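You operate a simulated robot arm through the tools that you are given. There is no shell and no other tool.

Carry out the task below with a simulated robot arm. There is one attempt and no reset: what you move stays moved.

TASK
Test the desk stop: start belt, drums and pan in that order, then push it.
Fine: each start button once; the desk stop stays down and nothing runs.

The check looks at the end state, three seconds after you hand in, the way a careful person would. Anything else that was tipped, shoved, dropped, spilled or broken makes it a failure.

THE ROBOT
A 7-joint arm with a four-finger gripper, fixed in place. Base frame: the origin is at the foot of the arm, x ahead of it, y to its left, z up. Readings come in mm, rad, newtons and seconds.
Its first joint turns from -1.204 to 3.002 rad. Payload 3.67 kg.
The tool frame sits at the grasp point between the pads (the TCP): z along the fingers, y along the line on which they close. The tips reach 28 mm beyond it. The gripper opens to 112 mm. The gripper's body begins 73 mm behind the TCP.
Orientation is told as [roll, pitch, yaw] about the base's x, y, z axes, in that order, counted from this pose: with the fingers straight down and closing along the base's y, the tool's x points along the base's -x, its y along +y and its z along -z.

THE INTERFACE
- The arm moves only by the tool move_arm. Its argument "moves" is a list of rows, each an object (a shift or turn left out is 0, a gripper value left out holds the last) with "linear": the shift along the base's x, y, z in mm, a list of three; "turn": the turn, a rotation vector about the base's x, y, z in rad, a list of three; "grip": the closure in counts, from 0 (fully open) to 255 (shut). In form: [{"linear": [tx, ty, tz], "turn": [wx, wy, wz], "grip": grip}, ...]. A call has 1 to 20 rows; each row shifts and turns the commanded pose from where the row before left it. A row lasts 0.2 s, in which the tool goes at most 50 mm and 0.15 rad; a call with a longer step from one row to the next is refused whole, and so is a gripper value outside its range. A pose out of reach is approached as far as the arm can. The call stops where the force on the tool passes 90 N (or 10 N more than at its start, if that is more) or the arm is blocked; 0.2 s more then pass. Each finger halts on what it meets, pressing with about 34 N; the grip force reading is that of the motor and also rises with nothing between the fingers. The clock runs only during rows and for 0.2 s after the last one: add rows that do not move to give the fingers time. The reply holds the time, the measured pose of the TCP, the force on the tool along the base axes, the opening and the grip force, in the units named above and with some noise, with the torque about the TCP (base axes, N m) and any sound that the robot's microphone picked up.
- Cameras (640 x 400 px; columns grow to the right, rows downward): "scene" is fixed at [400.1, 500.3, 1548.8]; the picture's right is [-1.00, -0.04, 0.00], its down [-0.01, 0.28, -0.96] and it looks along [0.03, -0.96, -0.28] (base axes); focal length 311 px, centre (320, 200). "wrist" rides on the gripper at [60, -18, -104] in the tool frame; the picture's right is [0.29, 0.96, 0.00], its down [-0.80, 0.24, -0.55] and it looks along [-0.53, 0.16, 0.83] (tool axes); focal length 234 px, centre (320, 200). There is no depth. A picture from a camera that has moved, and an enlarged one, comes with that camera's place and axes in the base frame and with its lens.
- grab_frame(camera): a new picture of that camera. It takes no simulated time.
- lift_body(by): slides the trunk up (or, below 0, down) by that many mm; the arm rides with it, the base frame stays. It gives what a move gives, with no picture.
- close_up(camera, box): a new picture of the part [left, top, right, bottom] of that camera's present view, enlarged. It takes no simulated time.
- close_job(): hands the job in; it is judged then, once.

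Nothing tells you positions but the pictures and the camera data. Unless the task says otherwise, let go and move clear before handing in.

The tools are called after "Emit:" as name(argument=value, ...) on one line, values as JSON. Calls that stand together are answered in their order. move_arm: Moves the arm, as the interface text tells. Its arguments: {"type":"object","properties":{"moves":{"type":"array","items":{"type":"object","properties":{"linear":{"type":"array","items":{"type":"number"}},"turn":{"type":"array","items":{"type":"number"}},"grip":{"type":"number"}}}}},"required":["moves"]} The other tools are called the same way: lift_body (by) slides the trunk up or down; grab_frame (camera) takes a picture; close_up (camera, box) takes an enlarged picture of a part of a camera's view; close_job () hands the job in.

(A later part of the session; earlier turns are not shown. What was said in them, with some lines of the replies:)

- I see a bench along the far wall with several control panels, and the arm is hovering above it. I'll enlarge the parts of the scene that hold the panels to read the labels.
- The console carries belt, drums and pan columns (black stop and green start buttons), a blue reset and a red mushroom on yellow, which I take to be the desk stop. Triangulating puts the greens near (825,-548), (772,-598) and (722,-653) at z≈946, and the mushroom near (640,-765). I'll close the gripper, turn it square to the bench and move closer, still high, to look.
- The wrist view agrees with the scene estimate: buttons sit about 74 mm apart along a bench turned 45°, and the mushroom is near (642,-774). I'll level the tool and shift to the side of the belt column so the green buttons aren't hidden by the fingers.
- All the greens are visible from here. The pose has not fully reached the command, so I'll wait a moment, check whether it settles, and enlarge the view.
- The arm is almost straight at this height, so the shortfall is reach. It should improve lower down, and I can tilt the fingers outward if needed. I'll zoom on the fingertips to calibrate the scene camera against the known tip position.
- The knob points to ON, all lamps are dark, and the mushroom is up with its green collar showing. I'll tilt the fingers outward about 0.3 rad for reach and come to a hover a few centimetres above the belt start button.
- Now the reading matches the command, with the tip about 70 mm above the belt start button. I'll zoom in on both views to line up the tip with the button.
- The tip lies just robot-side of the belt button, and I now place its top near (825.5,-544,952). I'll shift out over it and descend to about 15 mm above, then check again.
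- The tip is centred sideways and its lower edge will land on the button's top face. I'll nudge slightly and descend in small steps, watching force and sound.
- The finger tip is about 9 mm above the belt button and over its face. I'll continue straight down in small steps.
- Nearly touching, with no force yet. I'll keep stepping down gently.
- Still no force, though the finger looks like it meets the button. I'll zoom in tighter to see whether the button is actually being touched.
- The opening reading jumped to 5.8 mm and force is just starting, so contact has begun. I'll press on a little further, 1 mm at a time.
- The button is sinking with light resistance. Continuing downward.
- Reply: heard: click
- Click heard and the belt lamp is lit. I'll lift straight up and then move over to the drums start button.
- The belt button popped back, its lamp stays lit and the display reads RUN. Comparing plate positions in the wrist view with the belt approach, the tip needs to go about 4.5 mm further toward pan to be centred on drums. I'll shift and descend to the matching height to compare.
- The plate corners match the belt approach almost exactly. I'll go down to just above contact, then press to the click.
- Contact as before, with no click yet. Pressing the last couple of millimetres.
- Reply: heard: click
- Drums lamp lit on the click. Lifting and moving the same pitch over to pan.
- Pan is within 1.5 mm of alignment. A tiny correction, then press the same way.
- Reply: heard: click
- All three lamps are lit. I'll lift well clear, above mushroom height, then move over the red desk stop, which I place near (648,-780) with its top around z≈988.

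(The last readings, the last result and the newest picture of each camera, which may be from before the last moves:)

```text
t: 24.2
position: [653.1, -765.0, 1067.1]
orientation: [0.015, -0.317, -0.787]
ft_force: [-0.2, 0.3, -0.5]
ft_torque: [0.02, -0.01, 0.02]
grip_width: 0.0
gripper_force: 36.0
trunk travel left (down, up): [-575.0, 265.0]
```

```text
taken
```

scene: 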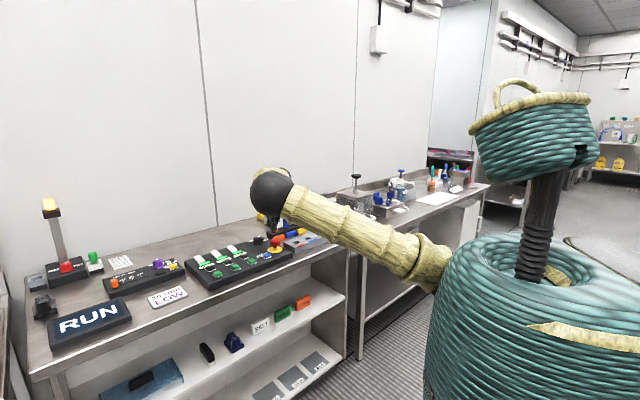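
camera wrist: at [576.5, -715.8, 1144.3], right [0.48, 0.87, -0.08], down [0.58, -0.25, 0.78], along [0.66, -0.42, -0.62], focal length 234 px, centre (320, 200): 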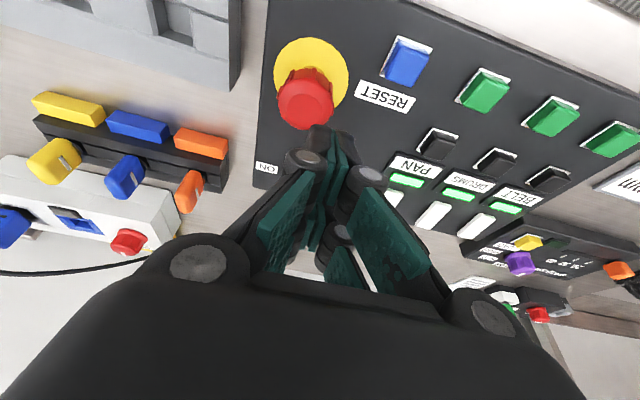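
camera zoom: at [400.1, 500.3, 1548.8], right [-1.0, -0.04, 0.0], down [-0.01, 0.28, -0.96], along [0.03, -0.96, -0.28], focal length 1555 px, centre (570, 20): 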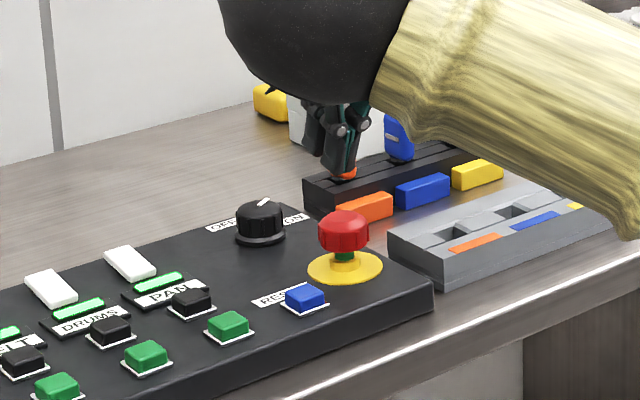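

The wrist view puts the mushroom axis at about (643,-779), so I need to shift a little. I'll move over it and descend to roughly 20 mm above the cap, then check.

Emit:
move_arm(moves=[{"linear": [-5, -7.5, -10]}, {"linear": [-4.5, -7, -10]}, {"linear": [0, 0, -10]}, {"linear": [0, 0, 0]}, {"linear": [0, 0, 0]}])

Emit:
close_up(camera="wrist", box=[240, 60, 400, 160])

Emit:
close_up(camera="scene", box=[238, 216, 318, 266])

```text
t: 25.4
position: [644.8, -779.1, 1037.3]
orientation: [0.016, -0.32, -0.786]
ft_force: [0.4, 0.5, -0.3]
ft_torque: [-0.03, -0.03, -0.03]
grip_width: 0.0
gripper_force: 35.9
trunk travel left (down, up): [-575.0, 265.0]
```

```text
4.00 times, centred on (320, 110) of wrist
camera zoom: at [568.1, -729.5, 1113.9], right [0.48, 0.87, -0.08], down [0.58, -0.25, 0.78], along [0.66, -0.42, -0.62], focal length 937 px, centre (320, 560)
```

zoom: 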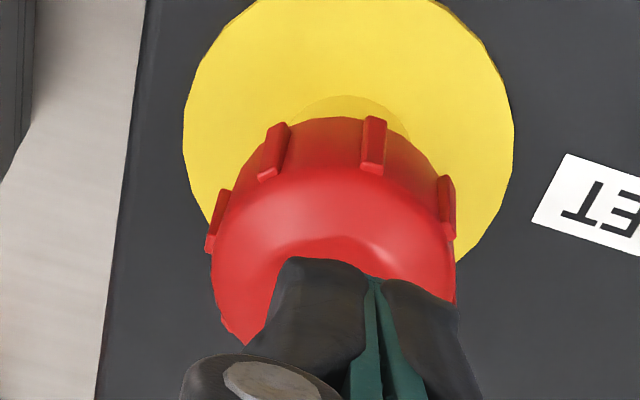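

```text
8.00 times, centred on (278, 241) of scene
camera zoom: at [400.1, 500.3, 1548.8], right [-1.0, -0.04, 0.0], down [-0.01, 0.28, -0.96], along [0.03, -0.96, -0.28], focal length 2488 px, centre (656, -128)
```

zoom: 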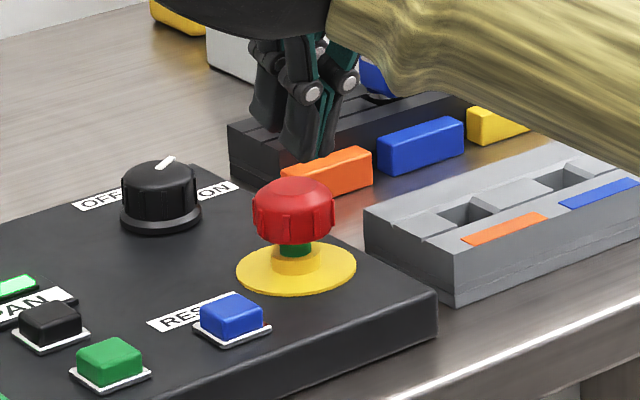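

The tip is above the cap and nearly centred. I'll nudge 2 mm outward and descend in steps, watching for contact.

Emit:
move_arm(moves=[{"linear": [1.4, -1.4, -4]}, {"linear": [0, 0, -4]}, {"linear": [0, 0, -4]}, {"linear": [0, 0, -3]}, {"linear": [0, 0, -2]}])

Emit:
close_up(camera="scene", box=[238, 216, 318, 266])

Emit:
close_up(camera="wrist", box=[240, 60, 400, 160])

```text
t: 26.6
position: [646.8, -780.9, 1018.7]
orientation: [0.014, -0.318, -0.785]
ft_force: [-0.1, 0.1, -0.4]
ft_torque: [-0.03, 0.04, 0.02]
grip_width: 0.0
gripper_force: 35.8
trunk travel left (down, up): [-575.0, 265.0]
```

```text
8.00 times, centred on (278, 241) of scene
camera zoom: at [400.1, 500.3, 1548.8], right [-1.0, -0.04, 0.0], down [-0.01, 0.28, -0.96], along [0.03, -0.96, -0.28], focal length 2488 px, centre (656, -128)
```

zoom: 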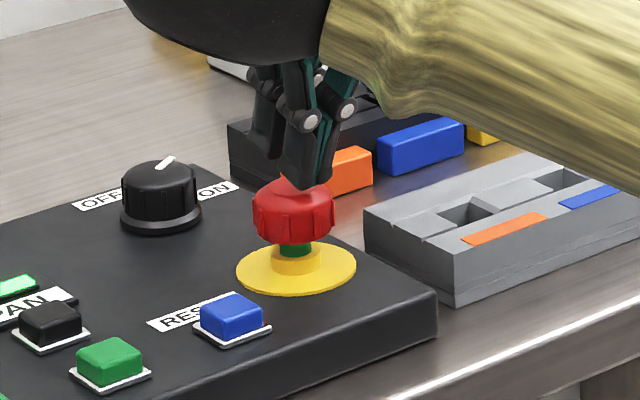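

```text
4.00 times, centred on (320, 110) of wrist
camera zoom: at [570.2, -732.0, 1096.7], right [0.48, 0.87, -0.08], down [0.58, -0.25, 0.78], along [0.66, -0.42, -0.62], focal length 937 px, centre (320, 560)
```

zoom: 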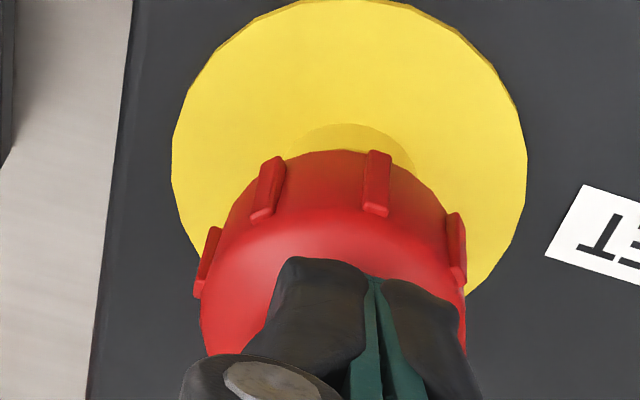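

Aligned and close to the cap. Continuing down in small steps until contact and click.

Emit:
move_arm(moves=[{"linear": [0, 0, -2]}, {"linear": [0, 0, -2]}, {"linear": [0, 0, -2]}])

```text
t: 27.4
position: [646.1, -781.2, 1012.7]
orientation: [0.013, -0.318, -0.784]
ft_force: [0.3, 0.1, -0.4]
ft_torque: [-0.01, -0.01, -0.02]
grip_width: 0.0
gripper_force: 35.9
trunk travel left (down, up): [-575.0, 265.0]
```

Emit:
move_arm(moves=[{"linear": [0, 0, -1.5]}, {"linear": [0, 0, -1.5]}])

Emit:
close_up(camera="scene", box=[250, 224, 298, 258])

```text
t: 28.0
position: [647.6, -781.3, 1010.5]
orientation: [0.014, -0.318, -0.785]
ft_force: [0.7, 0.3, 1.0]
ft_torque: [0.0, -0.02, 0.01]
grip_width: 0.1
gripper_force: 35.3
trunk travel left (down, up): [-575.0, 265.0]
```

```text
11.76 times, centred on (274, 241) of scene
camera zoom: at [400.1, 500.3, 1548.8], right [-1.0, -0.04, 0.0], down [-0.01, 0.28, -0.96], along [0.03, -0.96, -0.28], focal length 3659 px, centre (861, -282)
```

zoom: 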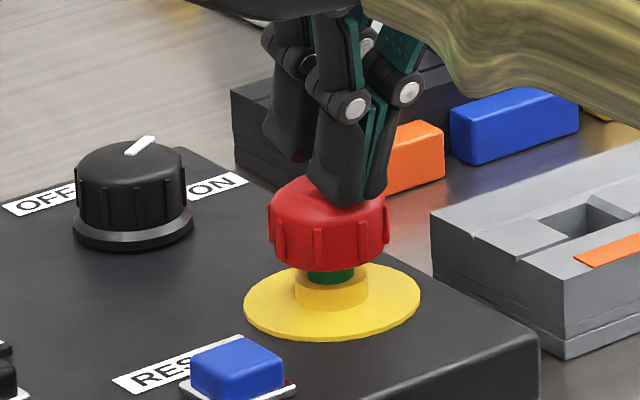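

Emit:
move_arm(moves=[{"linear": [0, 0, -1.5]}, {"linear": [0, 0, -1.5]}])

Emit:
close_up(camera="scene", box=[250, 224, 298, 258])

```text
t: 28.6
position: [648.1, -780.8, 1007.1]
orientation: [0.014, -0.317, -0.784]
ft_force: [-1.3, 0.1, 1.6]
ft_torque: [-0.02, 0.04, 0.02]
grip_width: 0.0
gripper_force: 35.8
trunk travel left (down, up): [-575.0, 265.0]
```

```text
11.76 times, centred on (274, 241) of scene
camera zoom: at [400.1, 500.3, 1548.8], right [-1.0, -0.04, 0.0], down [-0.01, 0.28, -0.96], along [0.03, -0.96, -0.28], focal length 3659 px, centre (861, -282)
```

zoom: 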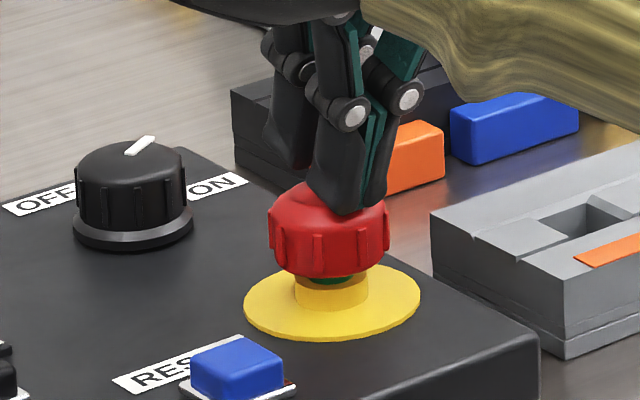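

The cap is moving down and the green collar is nearly hidden. I'll keep pushing until it latches.

Emit:
move_arm(moves=[{"linear": [0, 0, -1.5]}, {"linear": [0, 0, -1.5]}])

Emit:
close_up(camera="scene", box=[250, 224, 298, 258])

```text
t: 29.2
position: [646.1, -781.8, 1004.8]
orientation: [0.013, -0.318, -0.786]
ft_force: [0.7, 0.0, 2.2]
ft_torque: [0.03, 0.02, 0.01]
grip_width: 0.0
gripper_force: 35.8
trunk travel left (down, up): [-575.0, 265.0]
```

```text
11.76 times, centred on (274, 241) of scene
camera zoom: at [400.1, 500.3, 1548.8], right [-1.0, -0.04, 0.0], down [-0.01, 0.28, -0.96], along [0.03, -0.96, -0.28], focal length 3659 px, centre (861, -282)
```

zoom: 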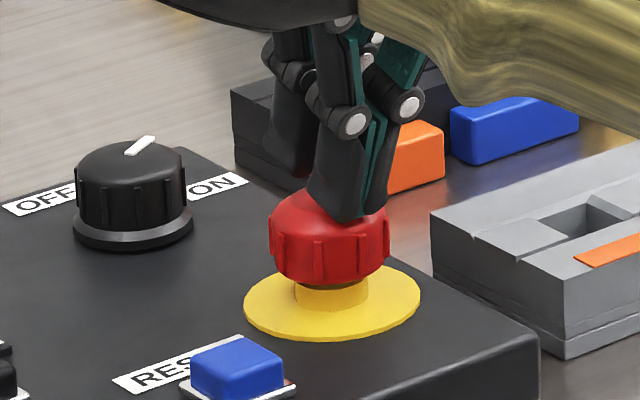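

Emit:
move_arm(moves=[{"linear": [0, 0, -1.5]}, {"linear": [0, 0, -1.5]}])

Emit:
close_up(camera="scene", box=[190, 224, 302, 294])

```text
t: 29.8
position: [645.0, -779.9, 1002.8]
orientation: [0.01, -0.32, -0.786]
ft_force: [-1.0, -1.3, 10.8]
ft_torque: [0.05, 0.15, 0.02]
grip_width: 6.1
gripper_force: 35.9
trunk travel left (down, up): [-575.0, 265.0]
```

```text
5.71 times, centred on (246, 259) of scene
camera zoom: at [400.1, 500.3, 1548.8], right [-1.0, -0.04, 0.0], down [-0.01, 0.28, -0.96], along [0.03, -0.96, -0.28], focal length 1777 px, centre (743, -137)
```

zoom: 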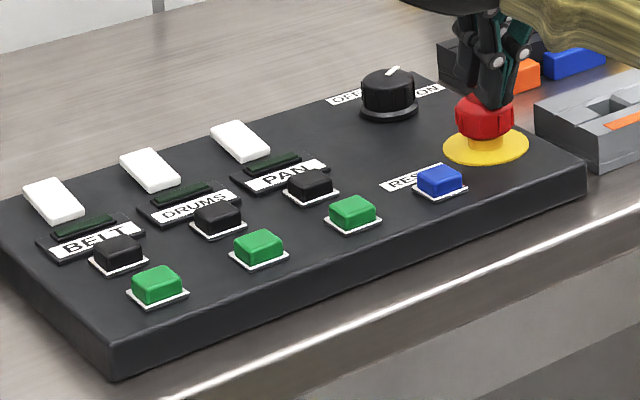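

All lamps went dark and the force has risen, but I heard no latch sound. I'll press slightly further to make sure it latches before lifting.

Emit:
move_arm(moves=[{"linear": [0, 0, -1.5]}, {"linear": [0, 0, 0]}])

Emit:
close_up(camera="scene", box=[250, 224, 298, 258])

```text
t: 30.4
position: [645.4, -780.6, 1002.0]
orientation: [0.013, -0.32, -0.786]
ft_force: [1.2, -2.7, 20.5]
ft_torque: [0.09, 0.16, 0.0]
grip_width: 6.0
gripper_force: 35.4
trunk travel left (down, up): [-575.0, 265.0]
```

```text
11.76 times, centred on (274, 241) of scene
camera zoom: at [400.1, 500.3, 1548.8], right [-1.0, -0.04, 0.0], down [-0.01, 0.28, -0.96], along [0.03, -0.96, -0.28], focal length 3659 px, centre (861, -282)
```

zoom: 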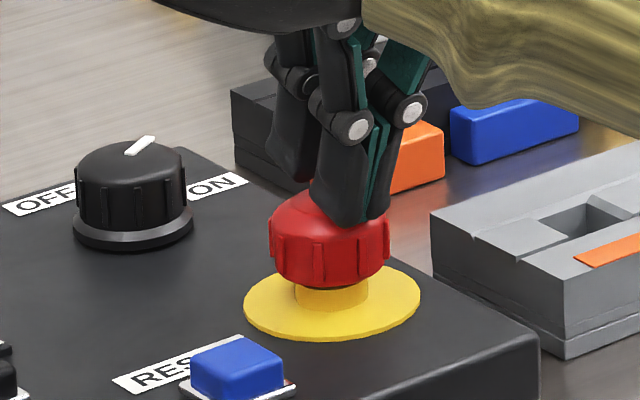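

It's bottomed out at 20 N. Now I'll lift slowly straight up and check that it stays down.

Emit:
move_arm(moves=[{"linear": [0, 0, 4]}, {"linear": [0, 0, 8]}, {"linear": [0, 0, 15]}, {"linear": [0, 0, 20]}, {"linear": [0, 0, 0]}])

Emit:
close_up(camera="scene", box=[250, 224, 298, 258])

Emit:
grab_frame(camera="scene")

```text
t: 31.6
position: [646.1, -781.0, 1047.1]
orientation: [0.013, -0.318, -0.785]
ft_force: [0.5, -0.2, -0.7]
ft_torque: [0.01, -0.01, 0.02]
grip_width: 0.0
gripper_force: 36.3
trunk travel left (down, up): [-575.0, 265.0]
```

```text
11.76 times, centred on (274, 241) of scene
camera zoom: at [400.1, 500.3, 1548.8], right [-1.0, -0.04, 0.0], down [-0.01, 0.28, -0.96], along [0.03, -0.96, -0.28], focal length 3659 px, centre (861, -282)
```

zoom: 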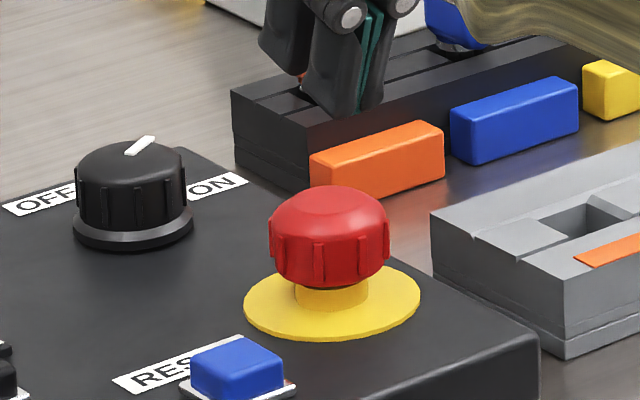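

```text
taken
```

scene: 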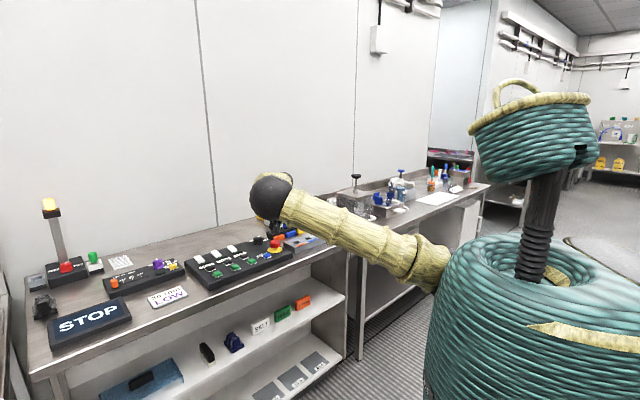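

The stop stays down with its green collar hidden, the display reads STOP and all lamps are dark. I'll move the arm up and back clear, wait, and recheck everything.

Emit:
move_arm(moves=[{"linear": [0, 0, 30]}, {"linear": [0, 0, 30]}, {"linear": [-15, 15, 30]}, {"linear": [-20, 25, 20]}, {"linear": [-20, 25, 10]}, {"linear": [-20, 25, 0]}, {"linear": [-20, 25, 0]}, {"linear": [0, 0, 0]}, {"linear": [0, 0, 0]}, {"linear": [0, 0, 0]}, {"linear": [0, 0, 0]}, {"linear": [0, 0, 0]}])

Emit:
grab_frame(camera="scene")

Emit:
close_up(camera="scene", box=[170, 220, 298, 300])

Emit:
close_up(camera="scene", box=[20, 180, 212, 340])

Emit:
grab_frame(camera="wrist")

```text
t: 34.2
position: [549.6, -666.0, 1167.2]
orientation: [0.013, -0.318, -0.786]
ft_force: [-0.3, -0.1, -0.2]
ft_torque: [0.0, 0.0, -0.01]
grip_width: 0.0
gripper_force: 35.6
trunk travel left (down, up): [-575.0, 265.0]
```

```text
taken
```

scene: 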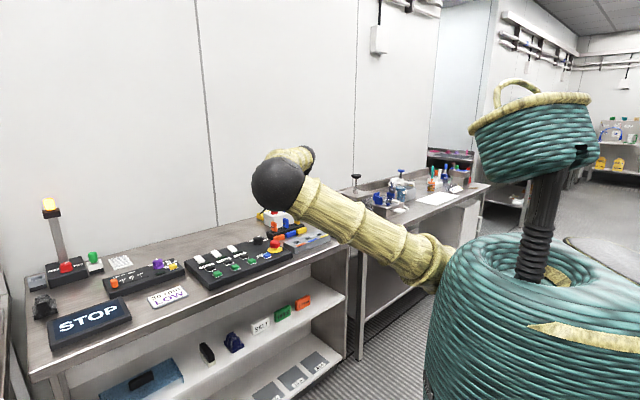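

```text
5.00 times, centred on (234, 260) of scene
camera zoom: at [400.1, 500.3, 1548.8], right [-1.0, -0.04, 0.0], down [-0.01, 0.28, -0.96], along [0.03, -0.96, -0.28], focal length 1555 px, centre (750, -100)
```

zoom: 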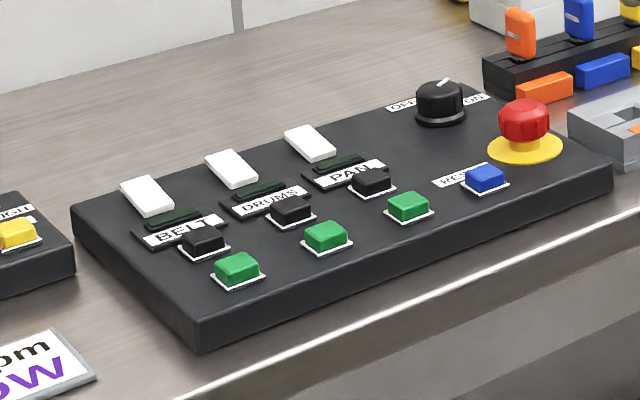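

```text
2.50 times, centred on (116, 260) of scene
camera zoom: at [400.1, 500.3, 1548.8], right [-1.0, -0.04, 0.0], down [-0.01, 0.28, -0.96], along [0.03, -0.96, -0.28], focal length 778 px, centre (830, 50)
```

zoom: 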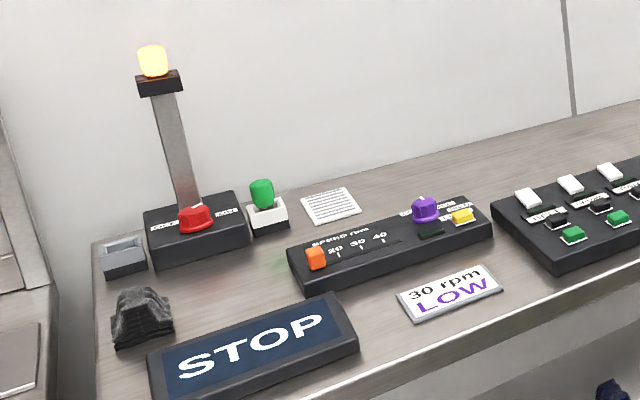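

```text
taken
camera wrist: at [473.6, -616.8, 1244.4], right [0.48, 0.87, -0.08], down [0.58, -0.25, 0.78], along [0.66, -0.42, -0.62], focal length 234 px, centre (320, 200)
```

wrist: 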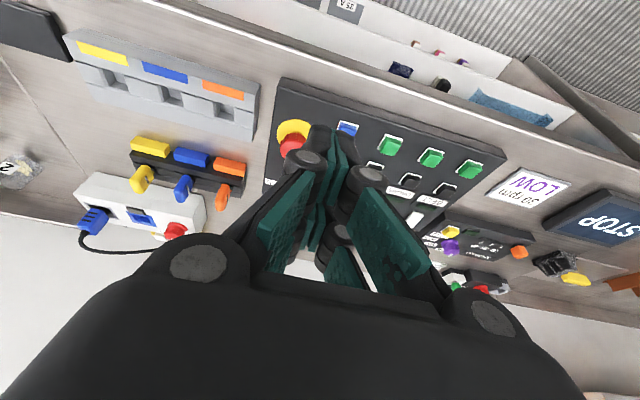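

The desk stop is still down with the arm clear. All three run lamps are dark, the display reads STOP, and nothing else on the bench has moved. Each start button clicked once, in the order belt, drums, pan, so I'm handing in.

Emit:
close_job()

```text
The job is handed in.
```

The desk stop test is done and handed in. The stop is latched down, all three run lamps are dark and the display reads STOP.

- **Starts:** I pressed belt, drums and pan in that order, once each. Each gave one click and its lamp lit; the display read RUN after belt.
- **Stop:** When I pushed the red desk stop, all three lamps went out. I heard no latch sound, so I pressed until it bottomed out at about 20 N. It stayed down after I lifted off and was still down about three seconds later.
- **Bench:** I saw nothing else on the bench moved or touched, and the arm is clear of the console.
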